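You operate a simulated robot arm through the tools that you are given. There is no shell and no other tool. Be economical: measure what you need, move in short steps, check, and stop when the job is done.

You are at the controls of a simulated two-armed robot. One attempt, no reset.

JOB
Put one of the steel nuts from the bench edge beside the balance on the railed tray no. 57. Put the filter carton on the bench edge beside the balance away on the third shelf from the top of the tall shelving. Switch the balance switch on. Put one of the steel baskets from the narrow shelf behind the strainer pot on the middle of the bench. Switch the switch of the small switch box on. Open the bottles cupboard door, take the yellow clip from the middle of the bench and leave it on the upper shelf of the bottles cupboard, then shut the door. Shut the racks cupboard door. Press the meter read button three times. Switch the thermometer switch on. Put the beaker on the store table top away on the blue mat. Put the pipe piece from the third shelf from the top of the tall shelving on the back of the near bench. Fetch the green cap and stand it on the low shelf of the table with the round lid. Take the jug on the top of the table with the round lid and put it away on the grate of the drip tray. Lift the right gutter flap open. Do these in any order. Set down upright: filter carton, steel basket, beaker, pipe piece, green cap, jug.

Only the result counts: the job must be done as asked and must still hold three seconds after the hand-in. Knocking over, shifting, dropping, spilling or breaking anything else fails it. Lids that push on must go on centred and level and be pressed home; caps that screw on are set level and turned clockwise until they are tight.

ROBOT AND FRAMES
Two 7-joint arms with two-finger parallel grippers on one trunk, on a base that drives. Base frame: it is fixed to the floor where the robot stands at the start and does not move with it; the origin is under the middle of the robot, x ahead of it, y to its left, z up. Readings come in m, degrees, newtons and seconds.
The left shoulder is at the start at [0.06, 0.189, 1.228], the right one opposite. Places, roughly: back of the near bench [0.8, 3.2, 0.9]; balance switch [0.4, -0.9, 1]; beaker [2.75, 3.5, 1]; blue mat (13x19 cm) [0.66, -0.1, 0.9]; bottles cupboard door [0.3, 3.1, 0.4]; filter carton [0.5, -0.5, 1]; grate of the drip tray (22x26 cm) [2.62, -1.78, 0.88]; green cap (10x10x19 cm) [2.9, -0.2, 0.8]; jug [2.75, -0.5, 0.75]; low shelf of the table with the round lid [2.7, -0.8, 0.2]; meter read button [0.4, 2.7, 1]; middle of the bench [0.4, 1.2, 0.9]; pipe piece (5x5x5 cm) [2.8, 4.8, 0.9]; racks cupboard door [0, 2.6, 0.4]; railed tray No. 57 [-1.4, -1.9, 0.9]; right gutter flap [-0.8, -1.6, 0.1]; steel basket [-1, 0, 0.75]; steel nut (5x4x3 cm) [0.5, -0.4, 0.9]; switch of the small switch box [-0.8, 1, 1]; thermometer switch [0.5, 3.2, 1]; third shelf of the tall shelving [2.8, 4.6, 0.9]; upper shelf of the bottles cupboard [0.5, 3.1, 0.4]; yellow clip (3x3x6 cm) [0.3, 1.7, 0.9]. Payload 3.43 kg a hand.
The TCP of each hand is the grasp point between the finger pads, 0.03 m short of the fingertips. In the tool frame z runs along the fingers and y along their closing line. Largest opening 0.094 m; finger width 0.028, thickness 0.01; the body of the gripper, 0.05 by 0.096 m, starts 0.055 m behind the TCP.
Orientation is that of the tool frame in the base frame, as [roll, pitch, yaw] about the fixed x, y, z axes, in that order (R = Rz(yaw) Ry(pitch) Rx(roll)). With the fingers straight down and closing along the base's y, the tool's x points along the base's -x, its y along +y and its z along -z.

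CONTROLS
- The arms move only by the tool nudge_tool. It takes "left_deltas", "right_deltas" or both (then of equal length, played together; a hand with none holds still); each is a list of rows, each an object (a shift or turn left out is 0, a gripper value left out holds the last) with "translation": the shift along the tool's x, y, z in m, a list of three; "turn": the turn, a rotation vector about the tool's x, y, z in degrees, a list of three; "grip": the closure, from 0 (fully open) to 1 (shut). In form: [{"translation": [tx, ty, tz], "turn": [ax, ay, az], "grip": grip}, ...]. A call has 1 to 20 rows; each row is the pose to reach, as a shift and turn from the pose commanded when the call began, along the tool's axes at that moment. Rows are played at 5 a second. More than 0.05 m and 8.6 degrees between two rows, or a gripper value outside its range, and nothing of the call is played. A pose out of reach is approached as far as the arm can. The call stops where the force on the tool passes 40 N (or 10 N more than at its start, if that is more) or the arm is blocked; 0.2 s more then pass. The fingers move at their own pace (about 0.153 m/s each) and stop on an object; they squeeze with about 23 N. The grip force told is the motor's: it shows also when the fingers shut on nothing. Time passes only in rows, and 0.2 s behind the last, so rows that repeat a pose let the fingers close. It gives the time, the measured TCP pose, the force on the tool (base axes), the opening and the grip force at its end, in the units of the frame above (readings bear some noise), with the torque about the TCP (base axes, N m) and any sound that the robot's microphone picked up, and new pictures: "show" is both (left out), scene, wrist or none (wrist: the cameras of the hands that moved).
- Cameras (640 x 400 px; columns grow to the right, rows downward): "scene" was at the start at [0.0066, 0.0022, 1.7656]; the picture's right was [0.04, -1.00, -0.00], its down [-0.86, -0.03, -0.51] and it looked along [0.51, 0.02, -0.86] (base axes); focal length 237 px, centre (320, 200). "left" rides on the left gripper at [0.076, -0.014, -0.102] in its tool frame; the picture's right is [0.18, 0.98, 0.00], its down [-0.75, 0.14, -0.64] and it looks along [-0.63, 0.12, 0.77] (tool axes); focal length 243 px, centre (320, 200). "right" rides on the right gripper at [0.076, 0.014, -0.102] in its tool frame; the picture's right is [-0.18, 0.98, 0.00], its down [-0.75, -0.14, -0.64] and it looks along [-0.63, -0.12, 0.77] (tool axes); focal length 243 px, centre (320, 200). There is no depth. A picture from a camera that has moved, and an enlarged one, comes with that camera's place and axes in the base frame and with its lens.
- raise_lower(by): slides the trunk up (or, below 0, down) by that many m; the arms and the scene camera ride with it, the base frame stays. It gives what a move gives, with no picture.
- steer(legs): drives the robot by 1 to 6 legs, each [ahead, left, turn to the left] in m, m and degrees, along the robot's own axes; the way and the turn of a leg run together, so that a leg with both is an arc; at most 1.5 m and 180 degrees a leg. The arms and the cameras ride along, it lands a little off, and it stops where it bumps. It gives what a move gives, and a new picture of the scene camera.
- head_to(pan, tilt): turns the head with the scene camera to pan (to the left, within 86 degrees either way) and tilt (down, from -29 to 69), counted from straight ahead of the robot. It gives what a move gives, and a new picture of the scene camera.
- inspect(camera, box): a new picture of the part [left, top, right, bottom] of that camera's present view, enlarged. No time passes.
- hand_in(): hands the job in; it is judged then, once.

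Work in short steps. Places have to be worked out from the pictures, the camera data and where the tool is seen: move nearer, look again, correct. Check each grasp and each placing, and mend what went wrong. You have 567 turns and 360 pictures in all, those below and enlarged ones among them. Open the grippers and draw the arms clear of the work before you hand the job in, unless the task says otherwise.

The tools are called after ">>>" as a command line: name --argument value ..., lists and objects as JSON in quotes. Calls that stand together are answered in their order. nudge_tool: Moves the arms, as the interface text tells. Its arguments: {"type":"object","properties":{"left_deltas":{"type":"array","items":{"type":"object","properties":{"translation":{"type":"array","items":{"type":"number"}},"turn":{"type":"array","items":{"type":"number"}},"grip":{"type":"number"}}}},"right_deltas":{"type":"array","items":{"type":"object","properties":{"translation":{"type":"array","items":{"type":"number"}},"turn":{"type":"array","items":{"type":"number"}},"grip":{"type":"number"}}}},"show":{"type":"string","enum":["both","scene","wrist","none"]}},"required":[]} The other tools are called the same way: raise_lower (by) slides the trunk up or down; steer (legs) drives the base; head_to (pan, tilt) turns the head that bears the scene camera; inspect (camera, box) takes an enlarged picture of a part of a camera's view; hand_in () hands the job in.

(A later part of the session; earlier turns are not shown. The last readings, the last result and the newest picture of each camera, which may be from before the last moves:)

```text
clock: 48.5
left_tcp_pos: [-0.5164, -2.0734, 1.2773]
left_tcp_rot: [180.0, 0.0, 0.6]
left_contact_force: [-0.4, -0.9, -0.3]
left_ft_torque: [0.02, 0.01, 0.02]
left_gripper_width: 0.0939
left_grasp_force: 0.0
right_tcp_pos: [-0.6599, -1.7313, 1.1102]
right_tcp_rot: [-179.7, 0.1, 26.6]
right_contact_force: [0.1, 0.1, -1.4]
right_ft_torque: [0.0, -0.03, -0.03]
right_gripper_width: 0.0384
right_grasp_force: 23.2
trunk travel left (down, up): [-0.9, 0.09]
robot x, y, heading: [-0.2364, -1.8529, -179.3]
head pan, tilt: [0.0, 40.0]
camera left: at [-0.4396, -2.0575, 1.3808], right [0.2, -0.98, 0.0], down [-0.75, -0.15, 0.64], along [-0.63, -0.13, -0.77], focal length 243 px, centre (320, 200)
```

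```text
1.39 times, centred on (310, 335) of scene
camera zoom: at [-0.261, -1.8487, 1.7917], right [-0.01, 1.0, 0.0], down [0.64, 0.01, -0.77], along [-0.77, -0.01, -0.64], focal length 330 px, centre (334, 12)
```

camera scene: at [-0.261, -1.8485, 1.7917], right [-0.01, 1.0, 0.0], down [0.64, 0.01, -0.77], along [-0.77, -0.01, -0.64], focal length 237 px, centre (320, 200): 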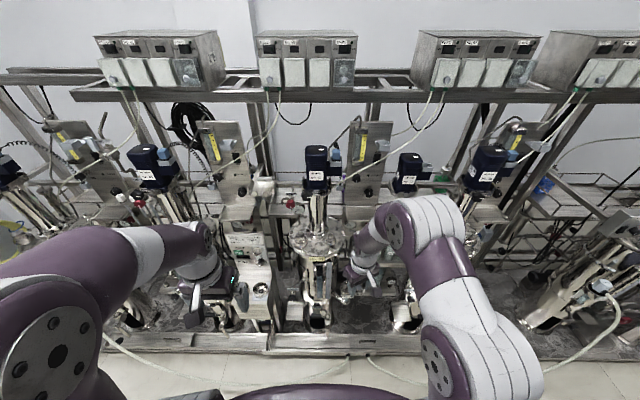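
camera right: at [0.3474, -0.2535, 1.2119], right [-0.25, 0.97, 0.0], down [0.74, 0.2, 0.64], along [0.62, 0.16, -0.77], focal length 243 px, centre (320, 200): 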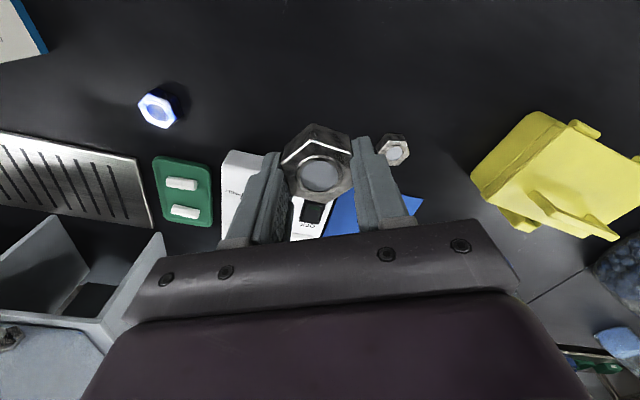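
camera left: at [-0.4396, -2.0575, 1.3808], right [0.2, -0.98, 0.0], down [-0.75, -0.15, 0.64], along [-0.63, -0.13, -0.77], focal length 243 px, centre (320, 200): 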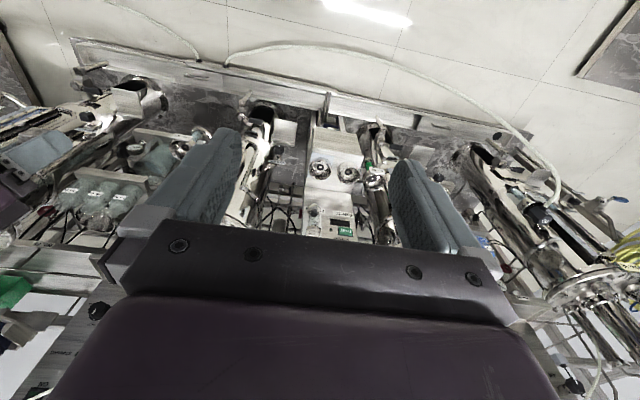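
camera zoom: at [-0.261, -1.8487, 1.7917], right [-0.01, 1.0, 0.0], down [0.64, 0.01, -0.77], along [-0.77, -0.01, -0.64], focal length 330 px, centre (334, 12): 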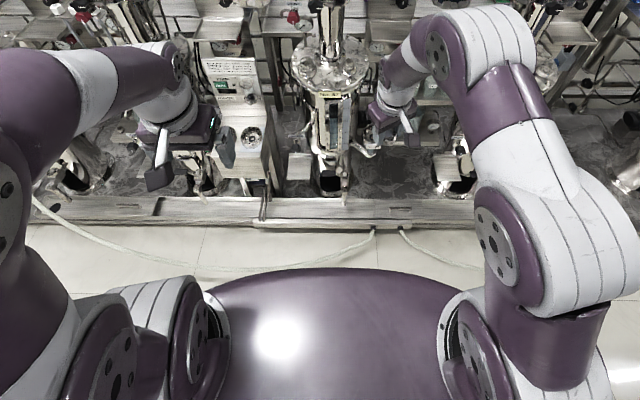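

Railed tray No. 57 is the railed shelf behind motor 57, at about x -1.2…-1.45, y -2.15…-1.75. I move left and ahead so the right arm can reach past the motor's left side.

>>> steer --legs '[[0, 0.38, 0], [0.2, 0, 0]]'

>>> nudge_tool --right_deltas '[{"translation": [0, 0, 0]}]' --show "wrist"

>>> head_to --pan -10 --tilt 40

```text
clock: 52.1
left_tcp_pos: [-0.7085, -2.451, 1.2791]
left_tcp_rot: [-179.9, 0.1, 0.3]
left_contact_force: [1.0, -0.6, 0.3]
left_ft_torque: [-0.02, 0.06, -0.02]
left_gripper_width: 0.0938
left_grasp_force: 0.0
right_tcp_pos: [-0.85, -2.1075, 1.1096]
right_tcp_rot: [-179.7, 0.3, 26.4]
right_contact_force: [-0.6, 0.4, -1.1]
right_ft_torque: [0.01, 0.0, 0.06]
right_gripper_width: 0.0384
right_grasp_force: 22.9
trunk travel left (down, up): [-0.9, 0.09]
robot x, y, heading: [-0.4302, -2.228, -179.6]
head pan, tilt: [0.0, 40.0]
camera scene: at [-0.4511, -2.2266, 1.7918], right [-0.01, 1.0, 0.0], down [0.64, 0.0, -0.77], along [-0.77, 0.0, -0.64], focal length 237 px, centre (320, 200)
```

scene: 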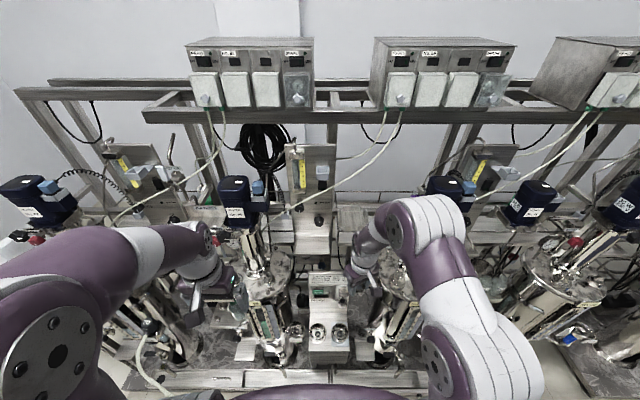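

```text
clock: 52.5
left_tcp_pos: [-0.7096, -2.4499, 1.2788]
left_tcp_rot: [-180.0, 0.1, 0.3]
left_contact_force: [0.2, -0.4, -0.5]
left_ft_torque: [0.0, 0.0, -0.02]
left_gripper_width: 0.0941
left_grasp_force: 0.1
right_tcp_pos: [-0.8505, -2.1076, 1.109]
right_tcp_rot: [-179.7, 0.2, 26.4]
right_contact_force: [-0.3, 0.4, -0.9]
right_ft_torque: [-0.04, 0.05, 0.01]
right_gripper_width: 0.0382
right_grasp_force: 23.2
trunk travel left (down, up): [-0.9, 0.09]
robot x, y, heading: [-0.4243, -2.2262, -179.8]
head pan, tilt: [0.0, 40.0]
camera right: at [-0.776, -2.0872, 1.2116], right [0.27, -0.96, 0.0], down [-0.74, -0.21, 0.64], along [-0.62, -0.17, -0.77], focal length 243 px, centre (320, 200)
```

right: 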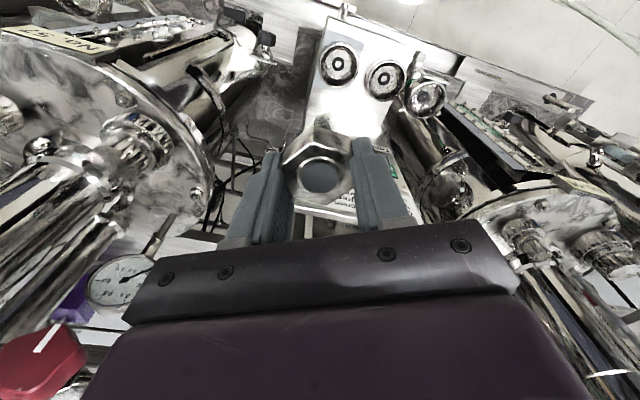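

```text
clock: 53.2
left_tcp_pos: [-0.7106, -2.4501, 1.2793]
left_tcp_rot: [179.9, 0.0, 0.4]
left_contact_force: [1.2, 0.3, -0.1]
left_ft_torque: [-0.01, 0.01, 0.02]
left_gripper_width: 0.094
left_grasp_force: 0.0
right_tcp_pos: [-0.851, -2.1077, 1.1108]
right_tcp_rot: [-179.8, 0.2, 26.4]
right_contact_force: [0.7, -0.6, -1.2]
right_ft_torque: [-0.02, 0.04, 0.02]
right_gripper_width: 0.0385
right_grasp_force: 22.2
trunk travel left (down, up): [-0.9, 0.09]
robot x, y, heading: [-0.429, -2.227, -179.6]
head pan, tilt: [-10.0, 40.0]
camera scene: at [-0.4525, -2.2122, 1.7917], right [0.17, 0.99, 0.0], down [0.63, -0.11, -0.77], along [-0.76, 0.13, -0.64], focal length 237 px, centre (320, 200)
```

scene: 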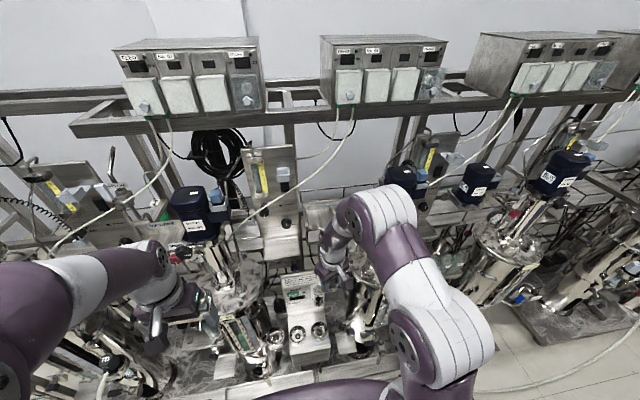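

I undo the yaw and tilt the tool forward so the hand can reach over the tray and its camera sees ahead.

>>> nudge_tool --right_deltas '[{"turn": [0, 0, 6.5]}, {"turn": [0, 0, 13]}, {"turn": [0, 0, 19.5]}, {"turn": [0, 0, 26]}]' --show "none"

>>> nudge_tool --right_deltas '[{"turn": [0, -8, 0]}, {"turn": [0, -16, 0]}, {"turn": [0, -24, 0]}, {"turn": [0, -32, 0]}, {"turn": [0, -40, 0]}, {"turn": [0, -48, 0]}, {"turn": [0, -55, 0]}]' --show "both"

```text
clock: 54.2
left_tcp_pos: [-0.7118, -2.4512, 1.2787]
left_tcp_rot: [-179.9, -0.1, 0.3]
left_contact_force: [0.4, -1.3, -0.3]
left_ft_torque: [0.0, -0.02, -0.01]
left_gripper_width: 0.0939
left_grasp_force: 0.0
right_tcp_pos: [-0.8513, -2.108, 1.1101]
right_tcp_rot: [-179.7, 0.2, 0.2]
right_contact_force: [-0.3, 1.0, -1.8]
right_ft_torque: [0.02, -0.03, 0.03]
right_gripper_width: 0.0385
right_grasp_force: 22.7
trunk travel left (down, up): [-0.9, 0.09]
robot x, y, heading: [-0.4307, -2.2266, -179.7]
head pan, tilt: [-10.0, 40.0]
```

```text
clock: 55.8
left_tcp_pos: [-0.7119, -2.4505, 1.277]
left_tcp_rot: [-179.9, 0.0, 0.3]
left_contact_force: [-0.2, 0.3, -0.1]
left_ft_torque: [0.02, -0.01, -0.02]
left_gripper_width: 0.0941
left_grasp_force: 0.0
right_tcp_pos: [-0.8535, -2.1092, 1.1113]
right_tcp_rot: [-179.0, 55.1, 1.2]
right_contact_force: [-0.5, 0.3, -0.7]
right_ft_torque: [-0.04, -0.04, -0.01]
right_gripper_width: 0.0386
right_grasp_force: 22.8
right hand out of reach, approached as far as the arm can: row 4, 5
trunk travel left (down, up): [-0.9, 0.09]
robot x, y, heading: [-0.4291, -2.2241, -179.7]
head pan, tilt: [-10.0, 40.0]
camera scene: at [-0.4543, -2.2126, 1.7917], right [0.17, 0.99, 0.0], down [0.63, -0.11, -0.77], along [-0.75, 0.13, -0.64], focal length 237 px, centre (320, 200)
camera right: at [-0.7266, -2.1243, 1.1059], right [-0.1, -0.98, 0.14], down [0.1, 0.13, 0.99], along [-0.99, 0.11, 0.08], focal length 243 px, centre (320, 200)
```

scene: 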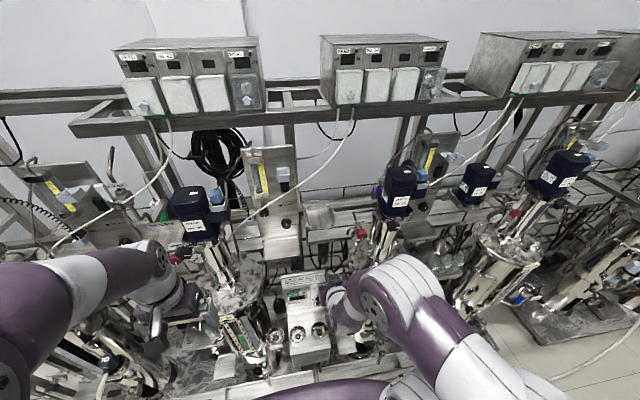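
right: 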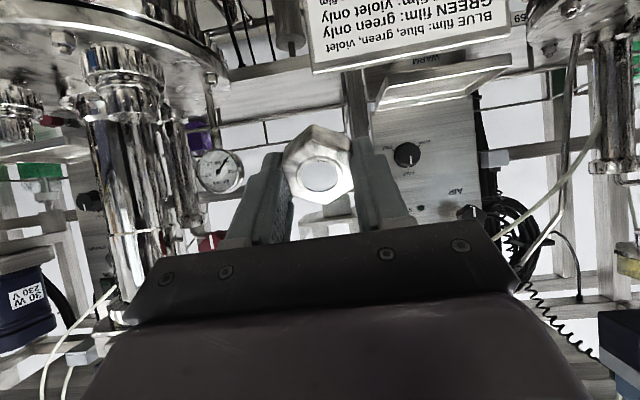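

The hand camera now looks ahead (upside down). I enlarge the region of the shelf.

>>> inspect --camera "right" --box '[160, 30, 400, 240]'

>>> inspect --camera "scene" --box '[230, 150, 450, 300]'

```text
1.90 times, centred on (280, 135) of right
camera zoom: at [-0.7266, -2.1243, 1.1059], right [-0.1, -0.98, 0.14], down [0.1, 0.13, 0.99], along [-0.99, 0.11, 0.08], focal length 462 px, centre (396, 324)
```

zoom: 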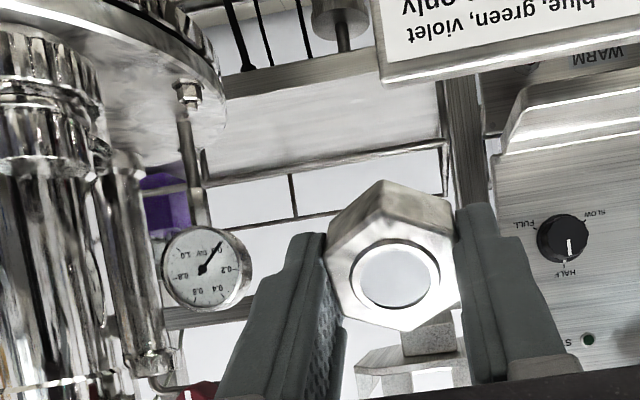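

```text
2.67 times, centred on (340, 225) of scene
camera zoom: at [-0.4543, -2.2126, 1.7917], right [0.17, 0.99, 0.0], down [0.63, -0.11, -0.77], along [-0.75, 0.13, -0.64], focal length 632 px, centre (267, 133)
```

zoom: 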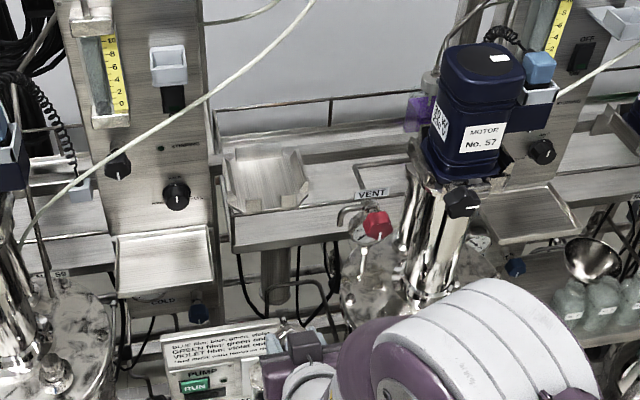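

An open metal box hangs at (-1.08,-2.1,1.18) in front of the tray, so I must come over it. I raise the right hand and bring the tilt back to about 25°.

>>> nudge_tool --right_deltas '[{"translation": [-0.022, 0, -0.023], "turn": [0, 4, 0]}, {"translation": [-0.044, 0, -0.046], "turn": [0, 8, 0]}, {"translation": [-0.066, 0, -0.069], "turn": [0, 12, 0]}, {"translation": [-0.088, 0, -0.092], "turn": [0, 16, 0]}, {"translation": [-0.11, 0, -0.115], "turn": [0, 20, 0]}, {"translation": [-0.132, 0, -0.138], "turn": [0, 24, 0]}, {"translation": [-0.154, 0, -0.161], "turn": [0, 28, 0]}, {"translation": [-0.176, 0, -0.184], "turn": [0, 30, 0]}]' --show "none"

>>> raise_lower --by 0.09

>>> head_to --pan 0 --tilt 68

```text
clock: 57.6
left_tcp_pos: [-0.711, -2.4502, 1.2779]
left_tcp_rot: [180.0, 0.0, 0.2]
left_contact_force: [0.5, -0.2, 0.0]
left_ft_torque: [0.01, 0.02, -0.02]
left_gripper_width: 0.0941
left_grasp_force: 0.1
right_tcp_pos: [-0.8008, -2.1101, 1.3596]
right_tcp_rot: [-179.8, 25.0, 0.5]
right_contact_force: [-0.5, 0.3, -1.6]
right_ft_torque: [0.0, -0.02, -0.01]
right_gripper_width: 0.0384
right_grasp_force: 23.6
trunk travel left (down, up): [-0.9, 0.09]
robot x, y, heading: [-0.4272, -2.226, -179.8]
head pan, tilt: [-10.0, 40.0]
```

```text
clock: 58.8
left_tcp_pos: [-0.7118, -2.4501, 1.3674]
left_tcp_rot: [-180.0, -0.1, 0.3]
left_contact_force: [0.0, 0.3, -0.5]
left_ft_torque: [0.01, -0.01, -0.01]
left_gripper_width: 0.0942
left_grasp_force: 0.0
right_tcp_pos: [-0.801, -2.1093, 1.4494]
right_tcp_rot: [-179.7, 25.2, 0.6]
right_contact_force: [0.3, 0.0, -1.2]
right_ft_torque: [-0.03, 0.01, -0.01]
right_gripper_width: 0.0383
right_grasp_force: 23.1
trunk travel left (down, up): [-0.99, 0.0]
robot x, y, heading: [-0.4311, -2.2249, -179.7]
head pan, tilt: [-10.0, 40.0]
```

```text
clock: 59.8
left_tcp_pos: [-0.7113, -2.4503, 1.3684]
left_tcp_rot: [-179.9, 0.0, 0.3]
left_contact_force: [0.1, -0.1, -0.1]
left_ft_torque: [0.0, 0.01, 0.02]
left_gripper_width: 0.094
left_grasp_force: 0.0
right_tcp_pos: [-0.8023, -2.1089, 1.4496]
right_tcp_rot: [-179.7, 25.2, 0.4]
right_contact_force: [0.2, 0.0, -0.7]
right_ft_torque: [-0.01, 0.0, -0.03]
right_gripper_width: 0.0385
right_grasp_force: 22.9
trunk travel left (down, up): [-0.99, 0.0]
robot x, y, heading: [-0.4301, -2.223, -179.7]
head pan, tilt: [0.0, 68.0]
camera scene: at [-0.4267, -2.2268, 1.8464], right [-0.01, 1.0, 0.0], down [0.93, 0.0, -0.38], along [-0.38, 0.0, -0.93], focal length 237 px, centre (320, 200)
```

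scene: 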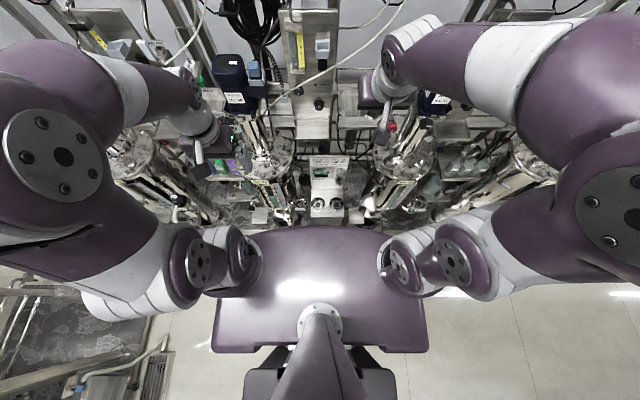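

I edge forward 0.1 m with the hands high.

>>> steer --legs '[[0.1, 0, 0]]'

>>> nudge_tool --right_deltas '[{"translation": [-0.045, 0, 0.021]}, {"translation": [-0.09, 0, 0.042]}, {"translation": [-0.136, 0, 0.063]}, {"translation": [-0.18, 0, 0.084]}, {"translation": [-0.225, 0, 0.105]}, {"translation": [-0.272, 0, 0.126]}, {"translation": [-0.317, 0, 0.148]}]' --show "both"

```text
clock: 60.9
left_tcp_pos: [-0.8049, -2.4512, 1.37]
left_tcp_rot: [-179.9, 0.2, 0.2]
left_contact_force: [0.9, -0.6, -0.3]
left_ft_torque: [-0.01, -0.02, -0.05]
left_gripper_width: 0.0942
left_grasp_force: 0.1
right_tcp_pos: [-0.8962, -2.1096, 1.4508]
right_tcp_rot: [-179.8, 25.3, 0.5]
right_contact_force: [0.0, 0.2, -0.8]
right_ft_torque: [-0.02, 0.01, -0.01]
right_gripper_width: 0.0382
right_grasp_force: 23.5
trunk travel left (down, up): [-0.99, 0.0]
robot x, y, heading: [-0.5286, -2.2247, -179.7]
head pan, tilt: [0.0, 68.0]
camera scene: at [-0.5184, -2.2272, 1.8463], right [-0.01, 1.0, 0.0], down [0.93, 0.01, -0.38], along [-0.38, 0.0, -0.93], focal length 237 px, centre (320, 200)
```

scene: 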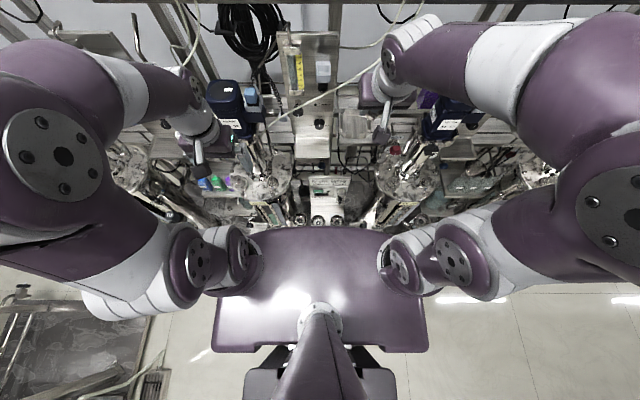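

```text
refused: row 3 steps farther than a row can; nothing moved
```

No bump. I extend the right hand forward at height (smaller steps).

>>> nudge_tool --right_deltas '[{"translation": [-0.041, 0, 0.019]}, {"translation": [-0.082, 0, 0.038]}, {"translation": [-0.123, 0, 0.057]}, {"translation": [-0.164, 0, 0.076]}, {"translation": [-0.205, 0, 0.095]}, {"translation": [-0.246, 0, 0.114]}, {"translation": [-0.287, 0, 0.133]}, {"translation": [-0.328, 0, 0.152]}]' --show "both"

```text
clock: 62.2
left_tcp_pos: [-0.8031, -2.4502, 1.3701]
left_tcp_rot: [179.9, 0.3, 0.2]
left_contact_force: [0.8, -0.2, 0.1]
left_ft_torque: [0.01, 0.09, -0.01]
left_gripper_width: 0.0941
left_grasp_force: 0.0
right_tcp_pos: [-1.1277, -2.1117, 1.4536]
right_tcp_rot: [-179.8, 24.2, 0.3]
right_contact_force: [1.3, -1.0, -0.7]
right_ft_torque: [0.02, 0.03, 0.03]
right_gripper_width: 0.0383
right_grasp_force: 22.7
right hand out of reach, approached as far as the arm can: row 6
trunk travel left (down, up): [-0.99, 0.0]
robot x, y, heading: [-0.5285, -2.2307, -179.7]
head pan, tilt: [0.0, 68.0]
stopped in row 6 (right hand): the force on the tool passed its limit (the readings are from after the stop); the commanded pose is now the measured one
camera scene: at [-0.5136, -2.227, 1.8463], right [0.0, 1.0, 0.0], down [0.92, 0.0, -0.38], along [-0.38, 0.0, -0.92], focal length 237 px, centre (320, 200)
camera right: at [-1.0166, -2.1247, 1.5157], right [-0.16, -0.98, 0.07], down [-0.43, 0.14, 0.89], along [-0.89, 0.12, -0.44], focal length 243 px, centre (320, 200)
```

scene: 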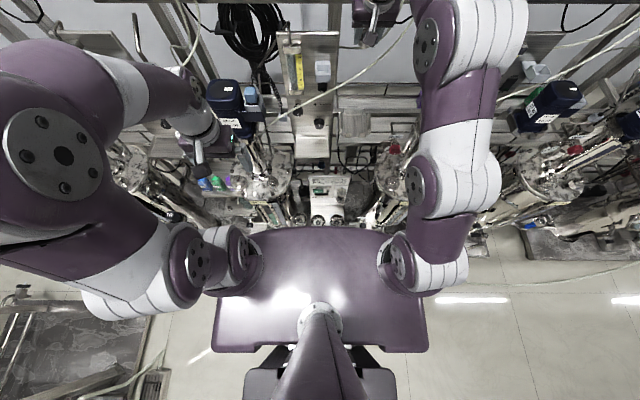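
right: 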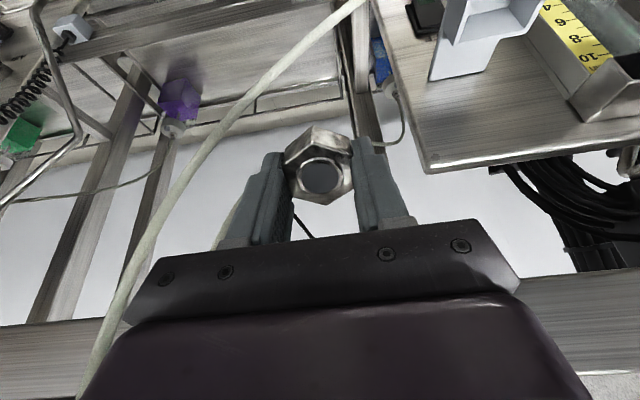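

I touched a hanging hose; over the top is blocked. The free corridor is low: under the metal box (z<1.14), above the sign (z>0.96), y about -2.07, with the tool tilted ~65°. I retract first.

>>> nudge_tool --right_deltas '[{"translation": [0.041, 0, -0.019]}, {"translation": [0.082, 0, -0.038]}, {"translation": [0.123, 0, -0.057]}, {"translation": [0.164, 0, -0.076]}, {"translation": [0.205, 0, -0.095]}, {"translation": [0.246, 0, -0.114]}]' --show "none"

>>> raise_lower --by -0.15

```text
clock: 63.6
left_tcp_pos: [-0.8104, -2.45, 1.3674]
left_tcp_rot: [-179.9, 0.0, 0.3]
left_contact_force: [-0.3, -0.5, 0.3]
left_ft_torque: [0.0, 0.02, -0.01]
left_gripper_width: 0.0941
left_grasp_force: 0.1
right_tcp_pos: [-0.863, -2.1112, 1.4551]
right_tcp_rot: [-179.8, 23.7, 0.3]
right_contact_force: [-0.8, 0.0, -0.9]
right_ft_torque: [0.01, 0.01, -0.04]
right_gripper_width: 0.0384
right_grasp_force: 23.2
trunk travel left (down, up): [-0.99, 0.0]
robot x, y, heading: [-0.5274, -2.2269, -180.0]
head pan, tilt: [0.0, 68.0]
```

```text
clock: 65.4
left_tcp_pos: [-0.8118, -2.4517, 1.218]
left_tcp_rot: [180.0, -0.1, 0.3]
left_contact_force: [0.0, 0.6, 0.0]
left_ft_torque: [0.02, -0.02, -0.03]
left_gripper_width: 0.094
left_grasp_force: 0.0
right_tcp_pos: [-0.8668, -2.1122, 1.3057]
right_tcp_rot: [-179.8, 23.8, 0.4]
right_contact_force: [0.8, -0.5, -0.7]
right_ft_torque: [-0.04, 0.02, 0.03]
right_gripper_width: 0.0385
right_grasp_force: 22.7
trunk travel left (down, up): [-0.84, 0.15]
robot x, y, heading: [-0.5307, -2.2257, -179.7]
head pan, tilt: [0.0, 68.0]
```

Now lower and tilt to ~65° in front of the corridor.

>>> nudge_tool --right_deltas '[{"translation": [0.011, -0.007, 0.038], "turn": [0, -7, 0]}, {"translation": [0.022, -0.014, 0.076], "turn": [0, -14, 0]}, {"translation": [0.034, -0.021, 0.114], "turn": [0, -21, 0]}, {"translation": [0.045, -0.028, 0.151], "turn": [0, -28, 0]}, {"translation": [0.057, -0.035, 0.189], "turn": [0, -35, 0]}, {"translation": [0.068, -0.04, 0.227], "turn": [0, -41, 0]}]' --show "wrist"

>>> head_to --pan -10 --tilt 45

```text
clock: 66.8
left_tcp_pos: [-0.8129, -2.4496, 1.2176]
left_tcp_rot: [-179.9, 0.0, 0.3]
left_contact_force: [0.5, 0.9, -0.2]
left_ft_torque: [0.0, -0.02, 0.05]
left_gripper_width: 0.0941
left_grasp_force: 0.2
right_tcp_pos: [-0.9434, -2.1119, 1.1003]
right_tcp_rot: [-175.5, 62.3, 3.7]
right_contact_force: [0.6, 0.3, -0.2]
right_ft_torque: [0.02, -0.02, 0.0]
right_gripper_width: 0.0384
right_grasp_force: 22.9
right hand out of reach, approached as far as the arm can: row 4, 5, 6
trunk travel left (down, up): [-0.84, 0.15]
robot x, y, heading: [-0.5308, -2.2243, -179.8]
head pan, tilt: [0.0, 68.0]
camera right: at [-0.8167, -2.1262, 1.0801], right [-0.09, -0.99, 0.13], down [0.22, 0.1, 0.97], along [-0.97, 0.12, 0.21], focal length 243 px, centre (320, 200)
```

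right: 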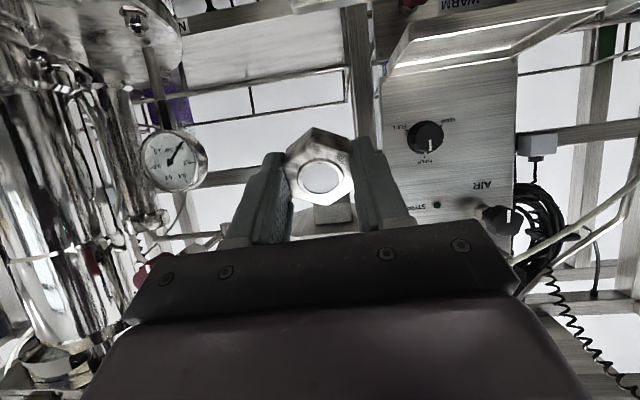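

```text
clock: 67.7
left_tcp_pos: [-0.8122, -2.4511, 1.2169]
left_tcp_rot: [-180.0, -0.1, 0.4]
left_contact_force: [-0.4, -0.1, 0.1]
left_ft_torque: [-0.02, 0.01, 0.0]
left_gripper_width: 0.0938
left_grasp_force: 0.0
right_tcp_pos: [-0.9406, -2.1122, 1.1011]
right_tcp_rot: [-175.3, 62.2, 3.8]
right_contact_force: [0.0, 0.0, -1.0]
right_ft_torque: [0.01, -0.02, 0.0]
right_gripper_width: 0.0384
right_grasp_force: 22.8
trunk travel left (down, up): [-0.84, 0.15]
robot x, y, heading: [-0.5256, -2.2278, -179.7]
head pan, tilt: [-10.0, 45.0]
camera scene: at [-0.5493, -2.2137, 1.7244], right [0.17, 0.99, 0.0], down [0.7, -0.12, -0.71], along [-0.7, 0.12, -0.71], focal length 237 px, centre (320, 200)
```

scene: 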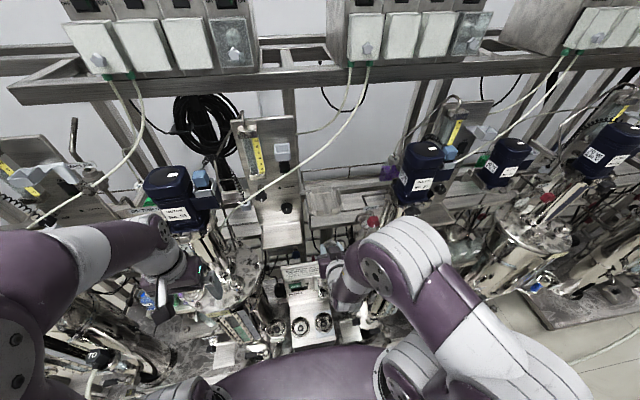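

I enlarge the shelf front for its label.

>>> inspect --camera "right" --box '[120, 0, 400, 175]'

>>> inspect --camera "scene" --box '[230, 140, 430, 270]'

```text
2.29 times, centred on (260, 88) of right
camera zoom: at [-0.8153, -2.1267, 1.0806], right [-0.09, -0.99, 0.13], down [0.22, 0.1, 0.97], along [-0.97, 0.12, 0.21], focal length 555 px, centre (457, 457)
```

zoom: 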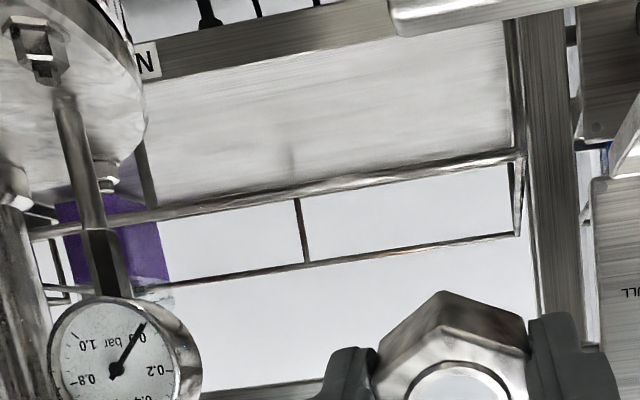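

```text
3.08 times, centred on (330, 205) of scene
camera zoom: at [-0.5493, -2.2137, 1.7244], right [0.17, 0.99, 0.0], down [0.7, -0.12, -0.71], along [-0.7, 0.12, -0.71], focal length 730 px, centre (289, 185)
```

zoom: 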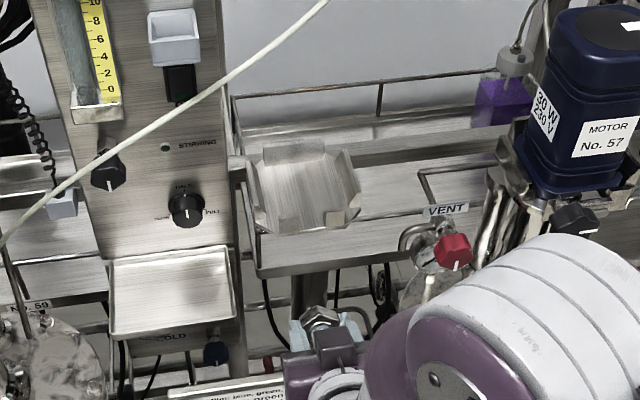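

The shelf (top z≈0.90, x -1.2…-1.45) carries a "N…" label and a rail; it is the tray of No. 57. I advance into the corridor.

>>> nudge_tool --right_deltas '[{"translation": [-0.01, -0.002, 0.037]}, {"translation": [-0.02, -0.004, 0.073]}, {"translation": [-0.03, -0.006, 0.11]}, {"translation": [-0.04, -0.008, 0.146]}, {"translation": [-0.05, -0.01, 0.183]}, {"translation": [-0.059, -0.012, 0.219]}]' --show "both"

```text
clock: 68.7
left_tcp_pos: [-0.8048, -2.451, 1.2185]
left_tcp_rot: [-180.0, 0.2, 0.2]
left_contact_force: [-0.4, -0.9, 0.2]
left_ft_torque: [0.0, 0.07, 0.01]
left_gripper_width: 0.094
left_grasp_force: 0.0
right_tcp_pos: [-1.0848, -2.1008, 1.0691]
right_tcp_rot: [-175.0, 62.5, 4.2]
right_contact_force: [0.4, 0.2, -1.0]
right_ft_torque: [0.02, -0.01, 0.03]
right_gripper_width: 0.0384
right_grasp_force: 23.4
trunk travel left (down, up): [-0.84, 0.15]
robot x, y, heading: [-0.5219, -2.2269, -179.6]
head pan, tilt: [-10.0, 45.0]
stopped in row 5 (right hand): the force on the tool passed its limit (the readings are from after the stop); the commanded pose is now the measured one
camera scene: at [-0.5389, -2.2134, 1.7245], right [0.17, 0.99, 0.0], down [0.69, -0.12, -0.71], along [-0.7, 0.12, -0.7], focal length 237 px, centre (320, 200)
camera right: at [-0.9593, -2.116, 1.0485], right [-0.09, -0.99, 0.12], down [0.22, 0.1, 0.97], along [-0.97, 0.12, 0.21], focal length 243 px, centre (320, 200)
```

scene: 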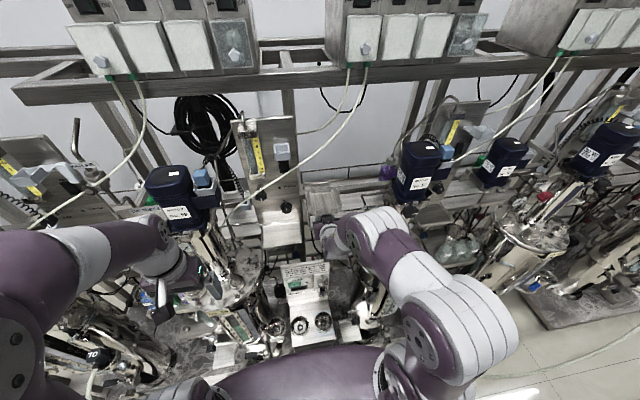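
right: 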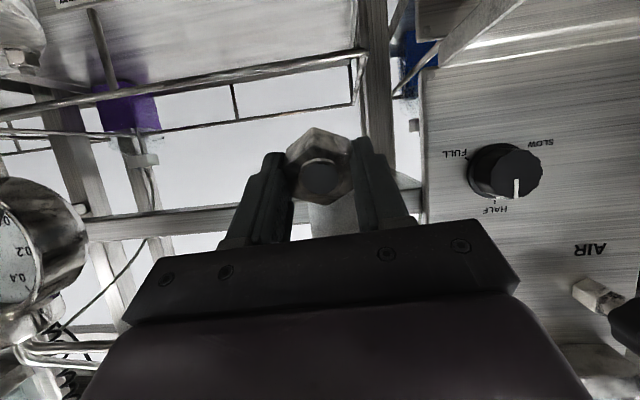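

Contact. I enlarge the scene around the hand.

>>> inspect --camera "scene" --box '[250, 150, 450, 280]'

```text
3.08 times, centred on (350, 215) of scene
camera zoom: at [-0.5389, -2.2134, 1.7245], right [0.17, 0.99, 0.0], down [0.69, -0.12, -0.71], along [-0.7, 0.12, -0.7], focal length 730 px, centre (228, 154)
```

zoom: 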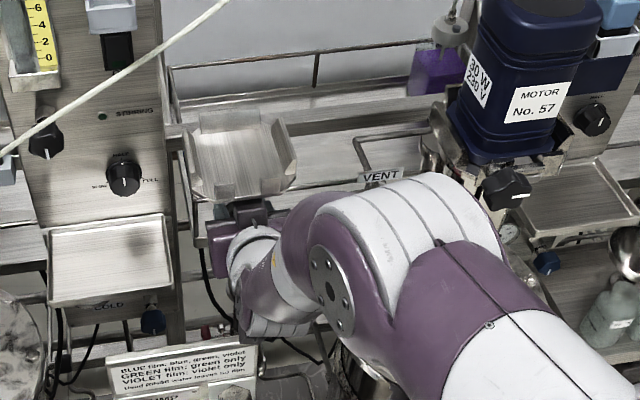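

The gripper body met the dish. I back off, go lower and more to the right (y≈-2.045), then advance beneath it.

>>> nudge_tool --right_deltas '[{"translation": [0.015, -0.027, -0.026]}, {"translation": [0.03, -0.055, -0.052]}, {"translation": [0.056, -0.054, -0.038]}, {"translation": [0.083, -0.053, -0.025]}]' --show "none"

```text
clock: 69.7
left_tcp_pos: [-0.8123, -2.45, 1.218]
left_tcp_rot: [180.0, 0.0, 0.2]
left_contact_force: [0.3, -0.2, -0.7]
left_ft_torque: [0.0, 0.01, -0.03]
left_gripper_width: 0.0939
left_grasp_force: 0.0
right_tcp_pos: [-1.0273, -2.0802, 1.0082]
right_tcp_rot: [-173.5, 62.2, 4.6]
right_contact_force: [-1.4, -0.5, -0.6]
right_ft_torque: [0.02, -0.08, 0.02]
right_gripper_width: 0.0384
right_grasp_force: 23.0
right hand out of reach, approached as far as the arm can: row 1, 2, 3, 4
trunk travel left (down, up): [-0.84, 0.15]
robot x, y, heading: [-0.5276, -2.2234, -179.7]
head pan, tilt: [-10.0, 45.0]
```

Height is good (1.008). I advance 0.13 m.

>>> nudge_tool --right_deltas '[{"translation": [-0.013, 0, 0.03]}, {"translation": [-0.026, 0, 0.06]}, {"translation": [-0.038, 0, 0.09]}, {"translation": [-0.051, 0, 0.12]}]' --show "both"

```text
clock: 70.5
left_tcp_pos: [-0.8076, -2.4518, 1.2184]
left_tcp_rot: [-180.0, 0.1, 0.1]
left_contact_force: [-0.7, -0.2, 0.5]
left_ft_torque: [0.02, -0.04, -0.01]
left_gripper_width: 0.0939
left_grasp_force: 0.0
right_tcp_pos: [-1.0792, -2.0868, 1.0014]
right_tcp_rot: [-174.9, 60.4, 4.3]
right_contact_force: [32.8, 0.4, 30.7]
right_ft_torque: [-0.75, -4.75, 1.23]
right_gripper_width: 0.0386
right_grasp_force: 22.6
right hand out of reach, approached as far as the arm can: row 1, 2
trunk travel left (down, up): [-0.84, 0.15]
robot x, y, heading: [-0.5253, -2.2252, -179.5]
head pan, tilt: [-10.0, 45.0]
stopped in row 3 (right hand): the force on the tool passed its limit (the readings are from after the stop); the commanded pose is now the measured one
camera scene: at [-0.5435, -2.2136, 1.7244], right [0.17, 0.99, 0.0], down [0.69, -0.12, -0.71], along [-0.7, 0.12, -0.7], focal length 237 px, centre (320, 200)
camera right: at [-0.9528, -2.1004, 0.9845], right [-0.09, -0.99, 0.12], down [0.19, 0.1, 0.98], along [-0.98, 0.11, 0.18], focal length 243 px, centre (320, 200)
```

scene: 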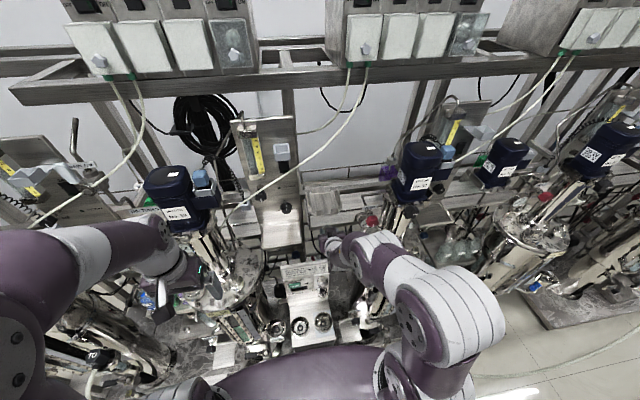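
right: 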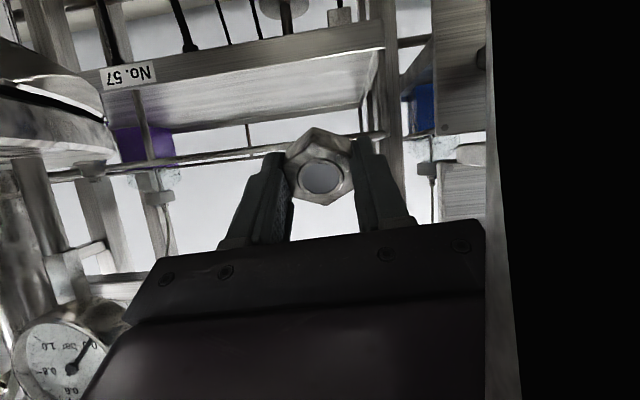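

"No. 57" is confirmed on the shelf. The fingers hit the sign's corner; I back off and shift the base 5 cm to the right.

>>> nudge_tool --right_deltas '[{"translation": [0.01, 0, -0.03]}, {"translation": [0.012, 0, -0.06]}]' --show "none"

>>> steer --legs '[[0, -0.05, 0]]'

```text
clock: 71.1
left_tcp_pos: [-0.8097, -2.4511, 1.2175]
left_tcp_rot: [180.0, -0.1, 0.1]
left_contact_force: [0.8, 0.8, 0.2]
left_ft_torque: [0.05, -0.02, -0.02]
left_gripper_width: 0.0939
left_grasp_force: 0.0
right_tcp_pos: [-1.0221, -2.0873, 1.0206]
right_tcp_rot: [-174.8, 60.2, 4.5]
right_contact_force: [0.0, 0.4, -0.8]
right_ft_torque: [0.01, -0.03, 0.02]
right_gripper_width: 0.0384
right_grasp_force: 23.2
trunk travel left (down, up): [-0.84, 0.15]
robot x, y, heading: [-0.5281, -2.2276, -179.8]
head pan, tilt: [-10.0, 45.0]
```

```text
clock: 72.0
left_tcp_pos: [-0.8134, -2.4056, 1.2161]
left_tcp_rot: [-179.8, -0.2, 0.2]
left_contact_force: [0.5, -0.7, 0.2]
left_ft_torque: [0.04, 0.05, 0.0]
left_gripper_width: 0.0941
left_grasp_force: 0.1
right_tcp_pos: [-1.0241, -2.041, 1.0188]
right_tcp_rot: [-174.5, 60.0, 4.7]
right_contact_force: [-0.5, -0.1, -1.5]
right_ft_torque: [0.01, -0.03, -0.02]
right_gripper_width: 0.0385
right_grasp_force: 23.4
trunk travel left (down, up): [-0.84, 0.15]
robot x, y, heading: [-0.5295, -2.177, -180.1]
head pan, tilt: [-10.0, 45.0]
camera scene: at [-0.5497, -2.1706, 1.7245], right [0.17, 0.99, 0.0], down [0.7, -0.12, -0.71], along [-0.7, 0.12, -0.71], focal length 237 px, centre (320, 200)
```

scene: 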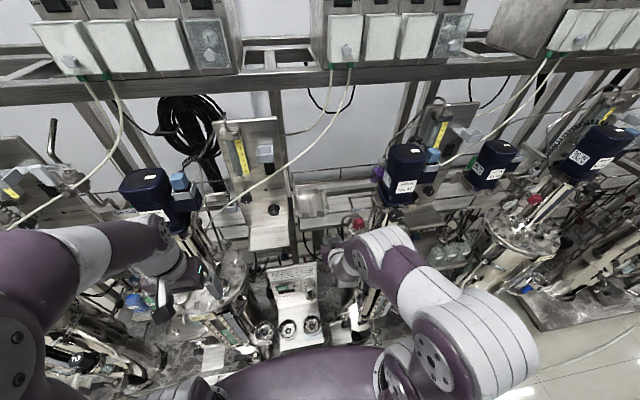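

Now at y -2.041. I advance again.

>>> nudge_tool --right_deltas '[{"translation": [-0.015, 0, 0.03]}, {"translation": [-0.027, 0, 0.06]}, {"translation": [-0.037, 0, 0.09]}, {"translation": [-0.047, 0, 0.1225]}]' --show "wrist"

```text
clock: 73.0
left_tcp_pos: [-0.8137, -2.4025, 1.2164]
left_tcp_rot: [-179.9, -0.4, 0.1]
left_contact_force: [-0.3, 0.9, 0.7]
left_ft_torque: [-0.02, 0.01, 0.0]
left_gripper_width: 0.094
left_grasp_force: 0.1
right_tcp_pos: [-1.1556, -2.0382, 0.9979]
right_tcp_rot: [-174.8, 60.0, 4.4]
right_contact_force: [-0.4, -0.8, -1.5]
right_ft_torque: [0.01, -0.05, -0.02]
right_gripper_width: 0.038
right_grasp_force: 22.3
trunk travel left (down, up): [-0.84, 0.15]
robot x, y, heading: [-0.5265, -2.1746, -179.9]
head pan, tilt: [-10.0, 45.0]
camera right: at [-1.0282, -2.052, 0.9824], right [-0.09, -0.99, 0.12], down [0.18, 0.1, 0.98], along [-0.98, 0.11, 0.17], focal length 243 px, centre (320, 200)
```

right: 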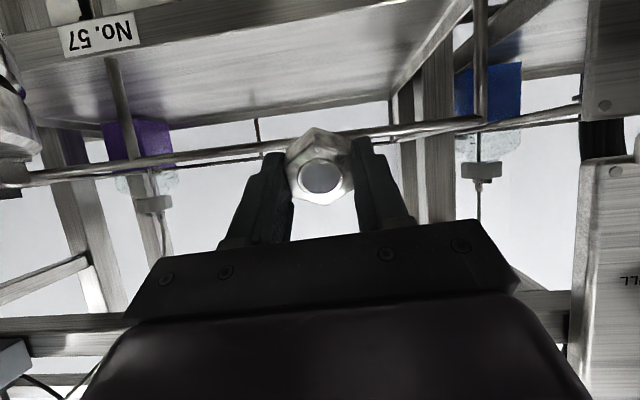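

I check whether a front rail crosses the path.

>>> inspect --camera "scene" --box '[280, 165, 420, 255]'

>>> inspect --camera "right" --box '[60, 0, 520, 250]'

```text
4.44 times, centred on (350, 210) of scene
camera zoom: at [-0.5523, -2.1655, 1.7244], right [0.17, 0.99, 0.0], down [0.7, -0.12, -0.71], along [-0.7, 0.12, -0.71], focal length 1054 px, centre (187, 156)
```

zoom: 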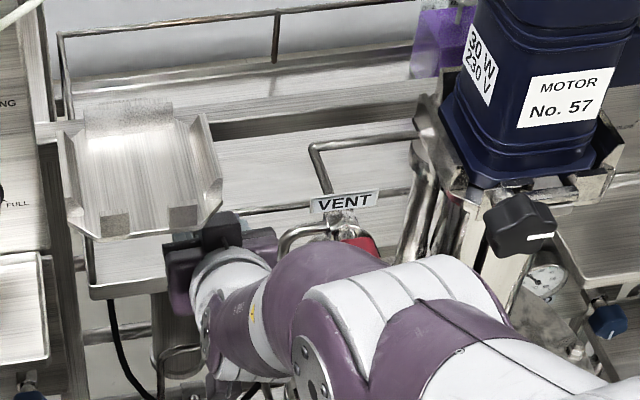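

```text
1.39 times, centred on (290, 125) of right
camera zoom: at [-1.0282, -2.052, 0.9824], right [-0.09, -0.99, 0.12], down [0.18, 0.1, 0.98], along [-0.98, 0.11, 0.17], focal length 338 px, centre (362, 304)
```

zoom: 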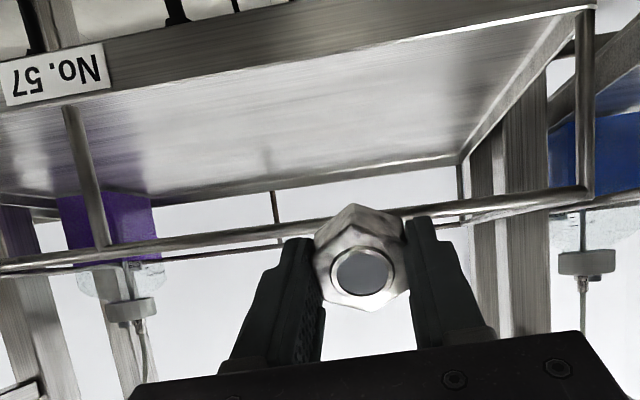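

A front rail (z≈0.97, x≈-1.2) must be cleared. I go slightly up, flatten the tilt to ~68°, cross it, and come down behind.

>>> nudge_tool --right_deltas '[{"translation": [-0.0273, 0, 0.0073], "turn": [0, -4, 0]}, {"translation": [-0.0405, 0, 0.0343], "turn": [0, -8, 0]}, {"translation": [-0.0473, 0, 0.0822], "turn": [0, -8, 0]}, {"translation": [-0.0494, 0, 0.1098], "turn": [0, -8, 0]}, {"translation": [-0.0532, 0, 0.1364], "turn": [0, -8, 0]}]' --show "both"

```text
clock: 74.2
left_tcp_pos: [-0.8084, -2.4045, 1.2162]
left_tcp_rot: [-179.9, -0.1, 0.2]
left_contact_force: [0.6, 0.7, -0.3]
left_ft_torque: [0.01, 0.0, 0.04]
left_gripper_width: 0.0941
left_grasp_force: 0.1
right_tcp_pos: [-1.2965, -2.0359, 0.9791]
right_tcp_rot: [-172.8, 68.1, 6.6]
right_contact_force: [-0.5, -0.9, -2.1]
right_ft_torque: [0.03, 0.0, 0.01]
right_gripper_width: 0.0385
right_grasp_force: 23.1
trunk travel left (down, up): [-0.84, 0.15]
robot x, y, heading: [-0.5285, -2.1773, -179.9]
head pan, tilt: [-10.0, 45.0]
camera scene: at [-0.5453, -2.1676, 1.7245], right [0.17, 0.99, 0.0], down [0.69, -0.12, -0.71], along [-0.7, 0.12, -0.71], focal length 237 px, centre (320, 200)
camera right: at [-1.1732, -2.0495, 0.9443], right [-0.07, -0.99, 0.13], down [0.32, 0.1, 0.94], along [-0.95, 0.1, 0.31], focal length 243 px, centre (320, 200)
```

scene: 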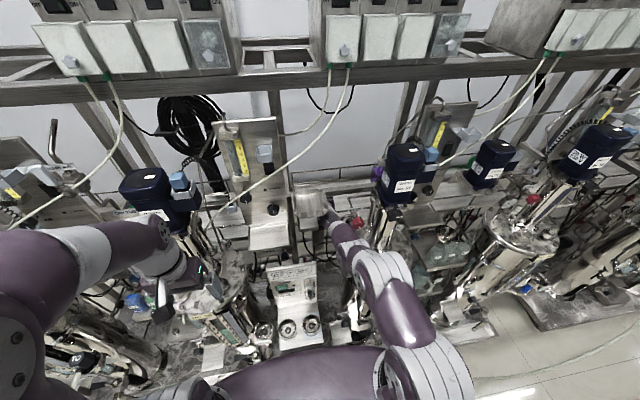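
right: 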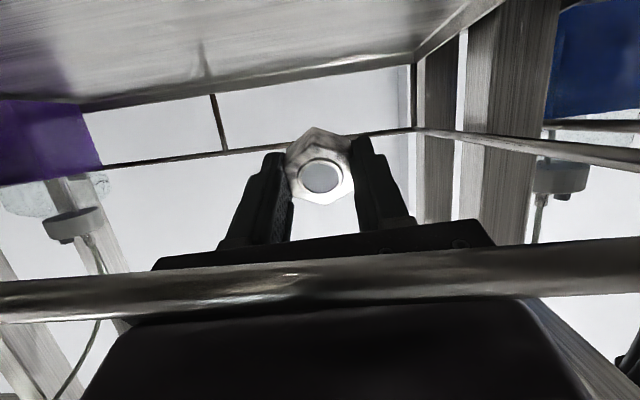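

Clean crossing: the rail passes under the hand. I ease down a little more and let the nut go.

>>> nudge_tool --right_deltas '[{"translation": [0.003, 0, 0.012]}, {"translation": [0.0055, 0, 0.0236]}]' --show "none"

>>> nudge_tool --right_deltas '[{"translation": [0, 0, 0], "grip": 0.3}, {"translation": [0, 0, 0], "grip": 0.3}, {"translation": [0, 0, 0], "grip": 0.3}]' --show "both"

```text
clock: 74.8
left_tcp_pos: [-0.8122, -2.4004, 1.2175]
left_tcp_rot: [180.0, -0.2, 0.0]
left_contact_force: [-0.1, 0.0, 0.2]
left_ft_torque: [-0.02, -0.02, -0.01]
left_gripper_width: 0.0943
left_grasp_force: 0.0
right_tcp_pos: [-1.3192, -2.0343, 0.9637]
right_tcp_rot: [-173.1, 68.1, 6.3]
right_contact_force: [-0.1, -0.1, -0.8]
right_ft_torque: [-0.01, -0.08, 0.0]
right_gripper_width: 0.0383
right_grasp_force: 22.7
trunk travel left (down, up): [-0.84, 0.15]
robot x, y, heading: [-0.5292, -2.1801, -179.9]
head pan, tilt: [-10.0, 45.0]
```

```text
clock: 75.6
left_tcp_pos: [-0.8125, -2.4006, 1.2177]
left_tcp_rot: [179.9, -0.2, 0.1]
left_contact_force: [0.3, 0.3, 0.1]
left_ft_torque: [0.01, 0.0, 0.0]
left_gripper_width: 0.0944
left_grasp_force: 0.1
right_tcp_pos: [-1.3202, -2.0361, 0.9637]
right_tcp_rot: [-173.2, 68.1, 6.3]
right_contact_force: [0.8, 0.0, 0.4]
right_ft_torque: [0.02, 0.01, -0.02]
right_gripper_width: 0.0658
right_grasp_force: 0.0
trunk travel left (down, up): [-0.84, 0.15]
robot x, y, heading: [-0.5265, -2.1799, -179.8]
head pan, tilt: [-10.0, 45.0]
camera scene: at [-0.5496, -2.164, 1.7244], right [0.17, 0.99, 0.0], down [0.7, -0.12, -0.71], along [-0.7, 0.12, -0.71], focal length 237 px, centre (320, 200)
camera right: at [-1.1957, -2.0485, 0.9301], right [-0.07, -0.99, 0.13], down [0.32, 0.1, 0.94], along [-0.95, 0.11, 0.31], focal length 243 px, centre (320, 200)
```

scene: 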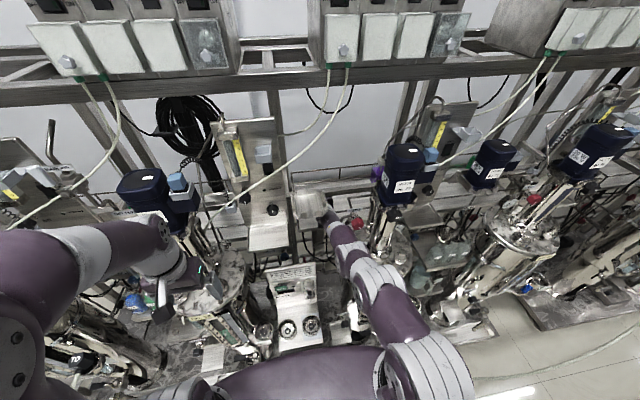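
right: 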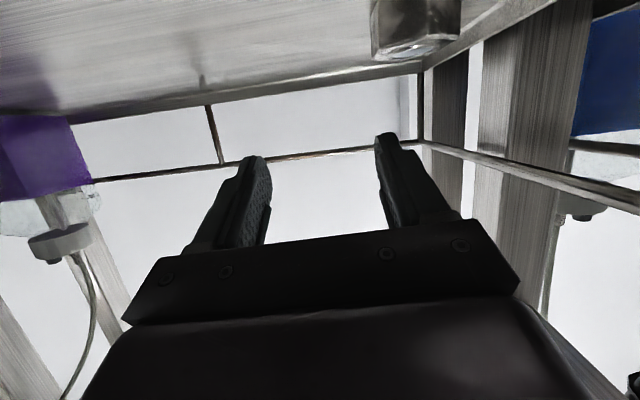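

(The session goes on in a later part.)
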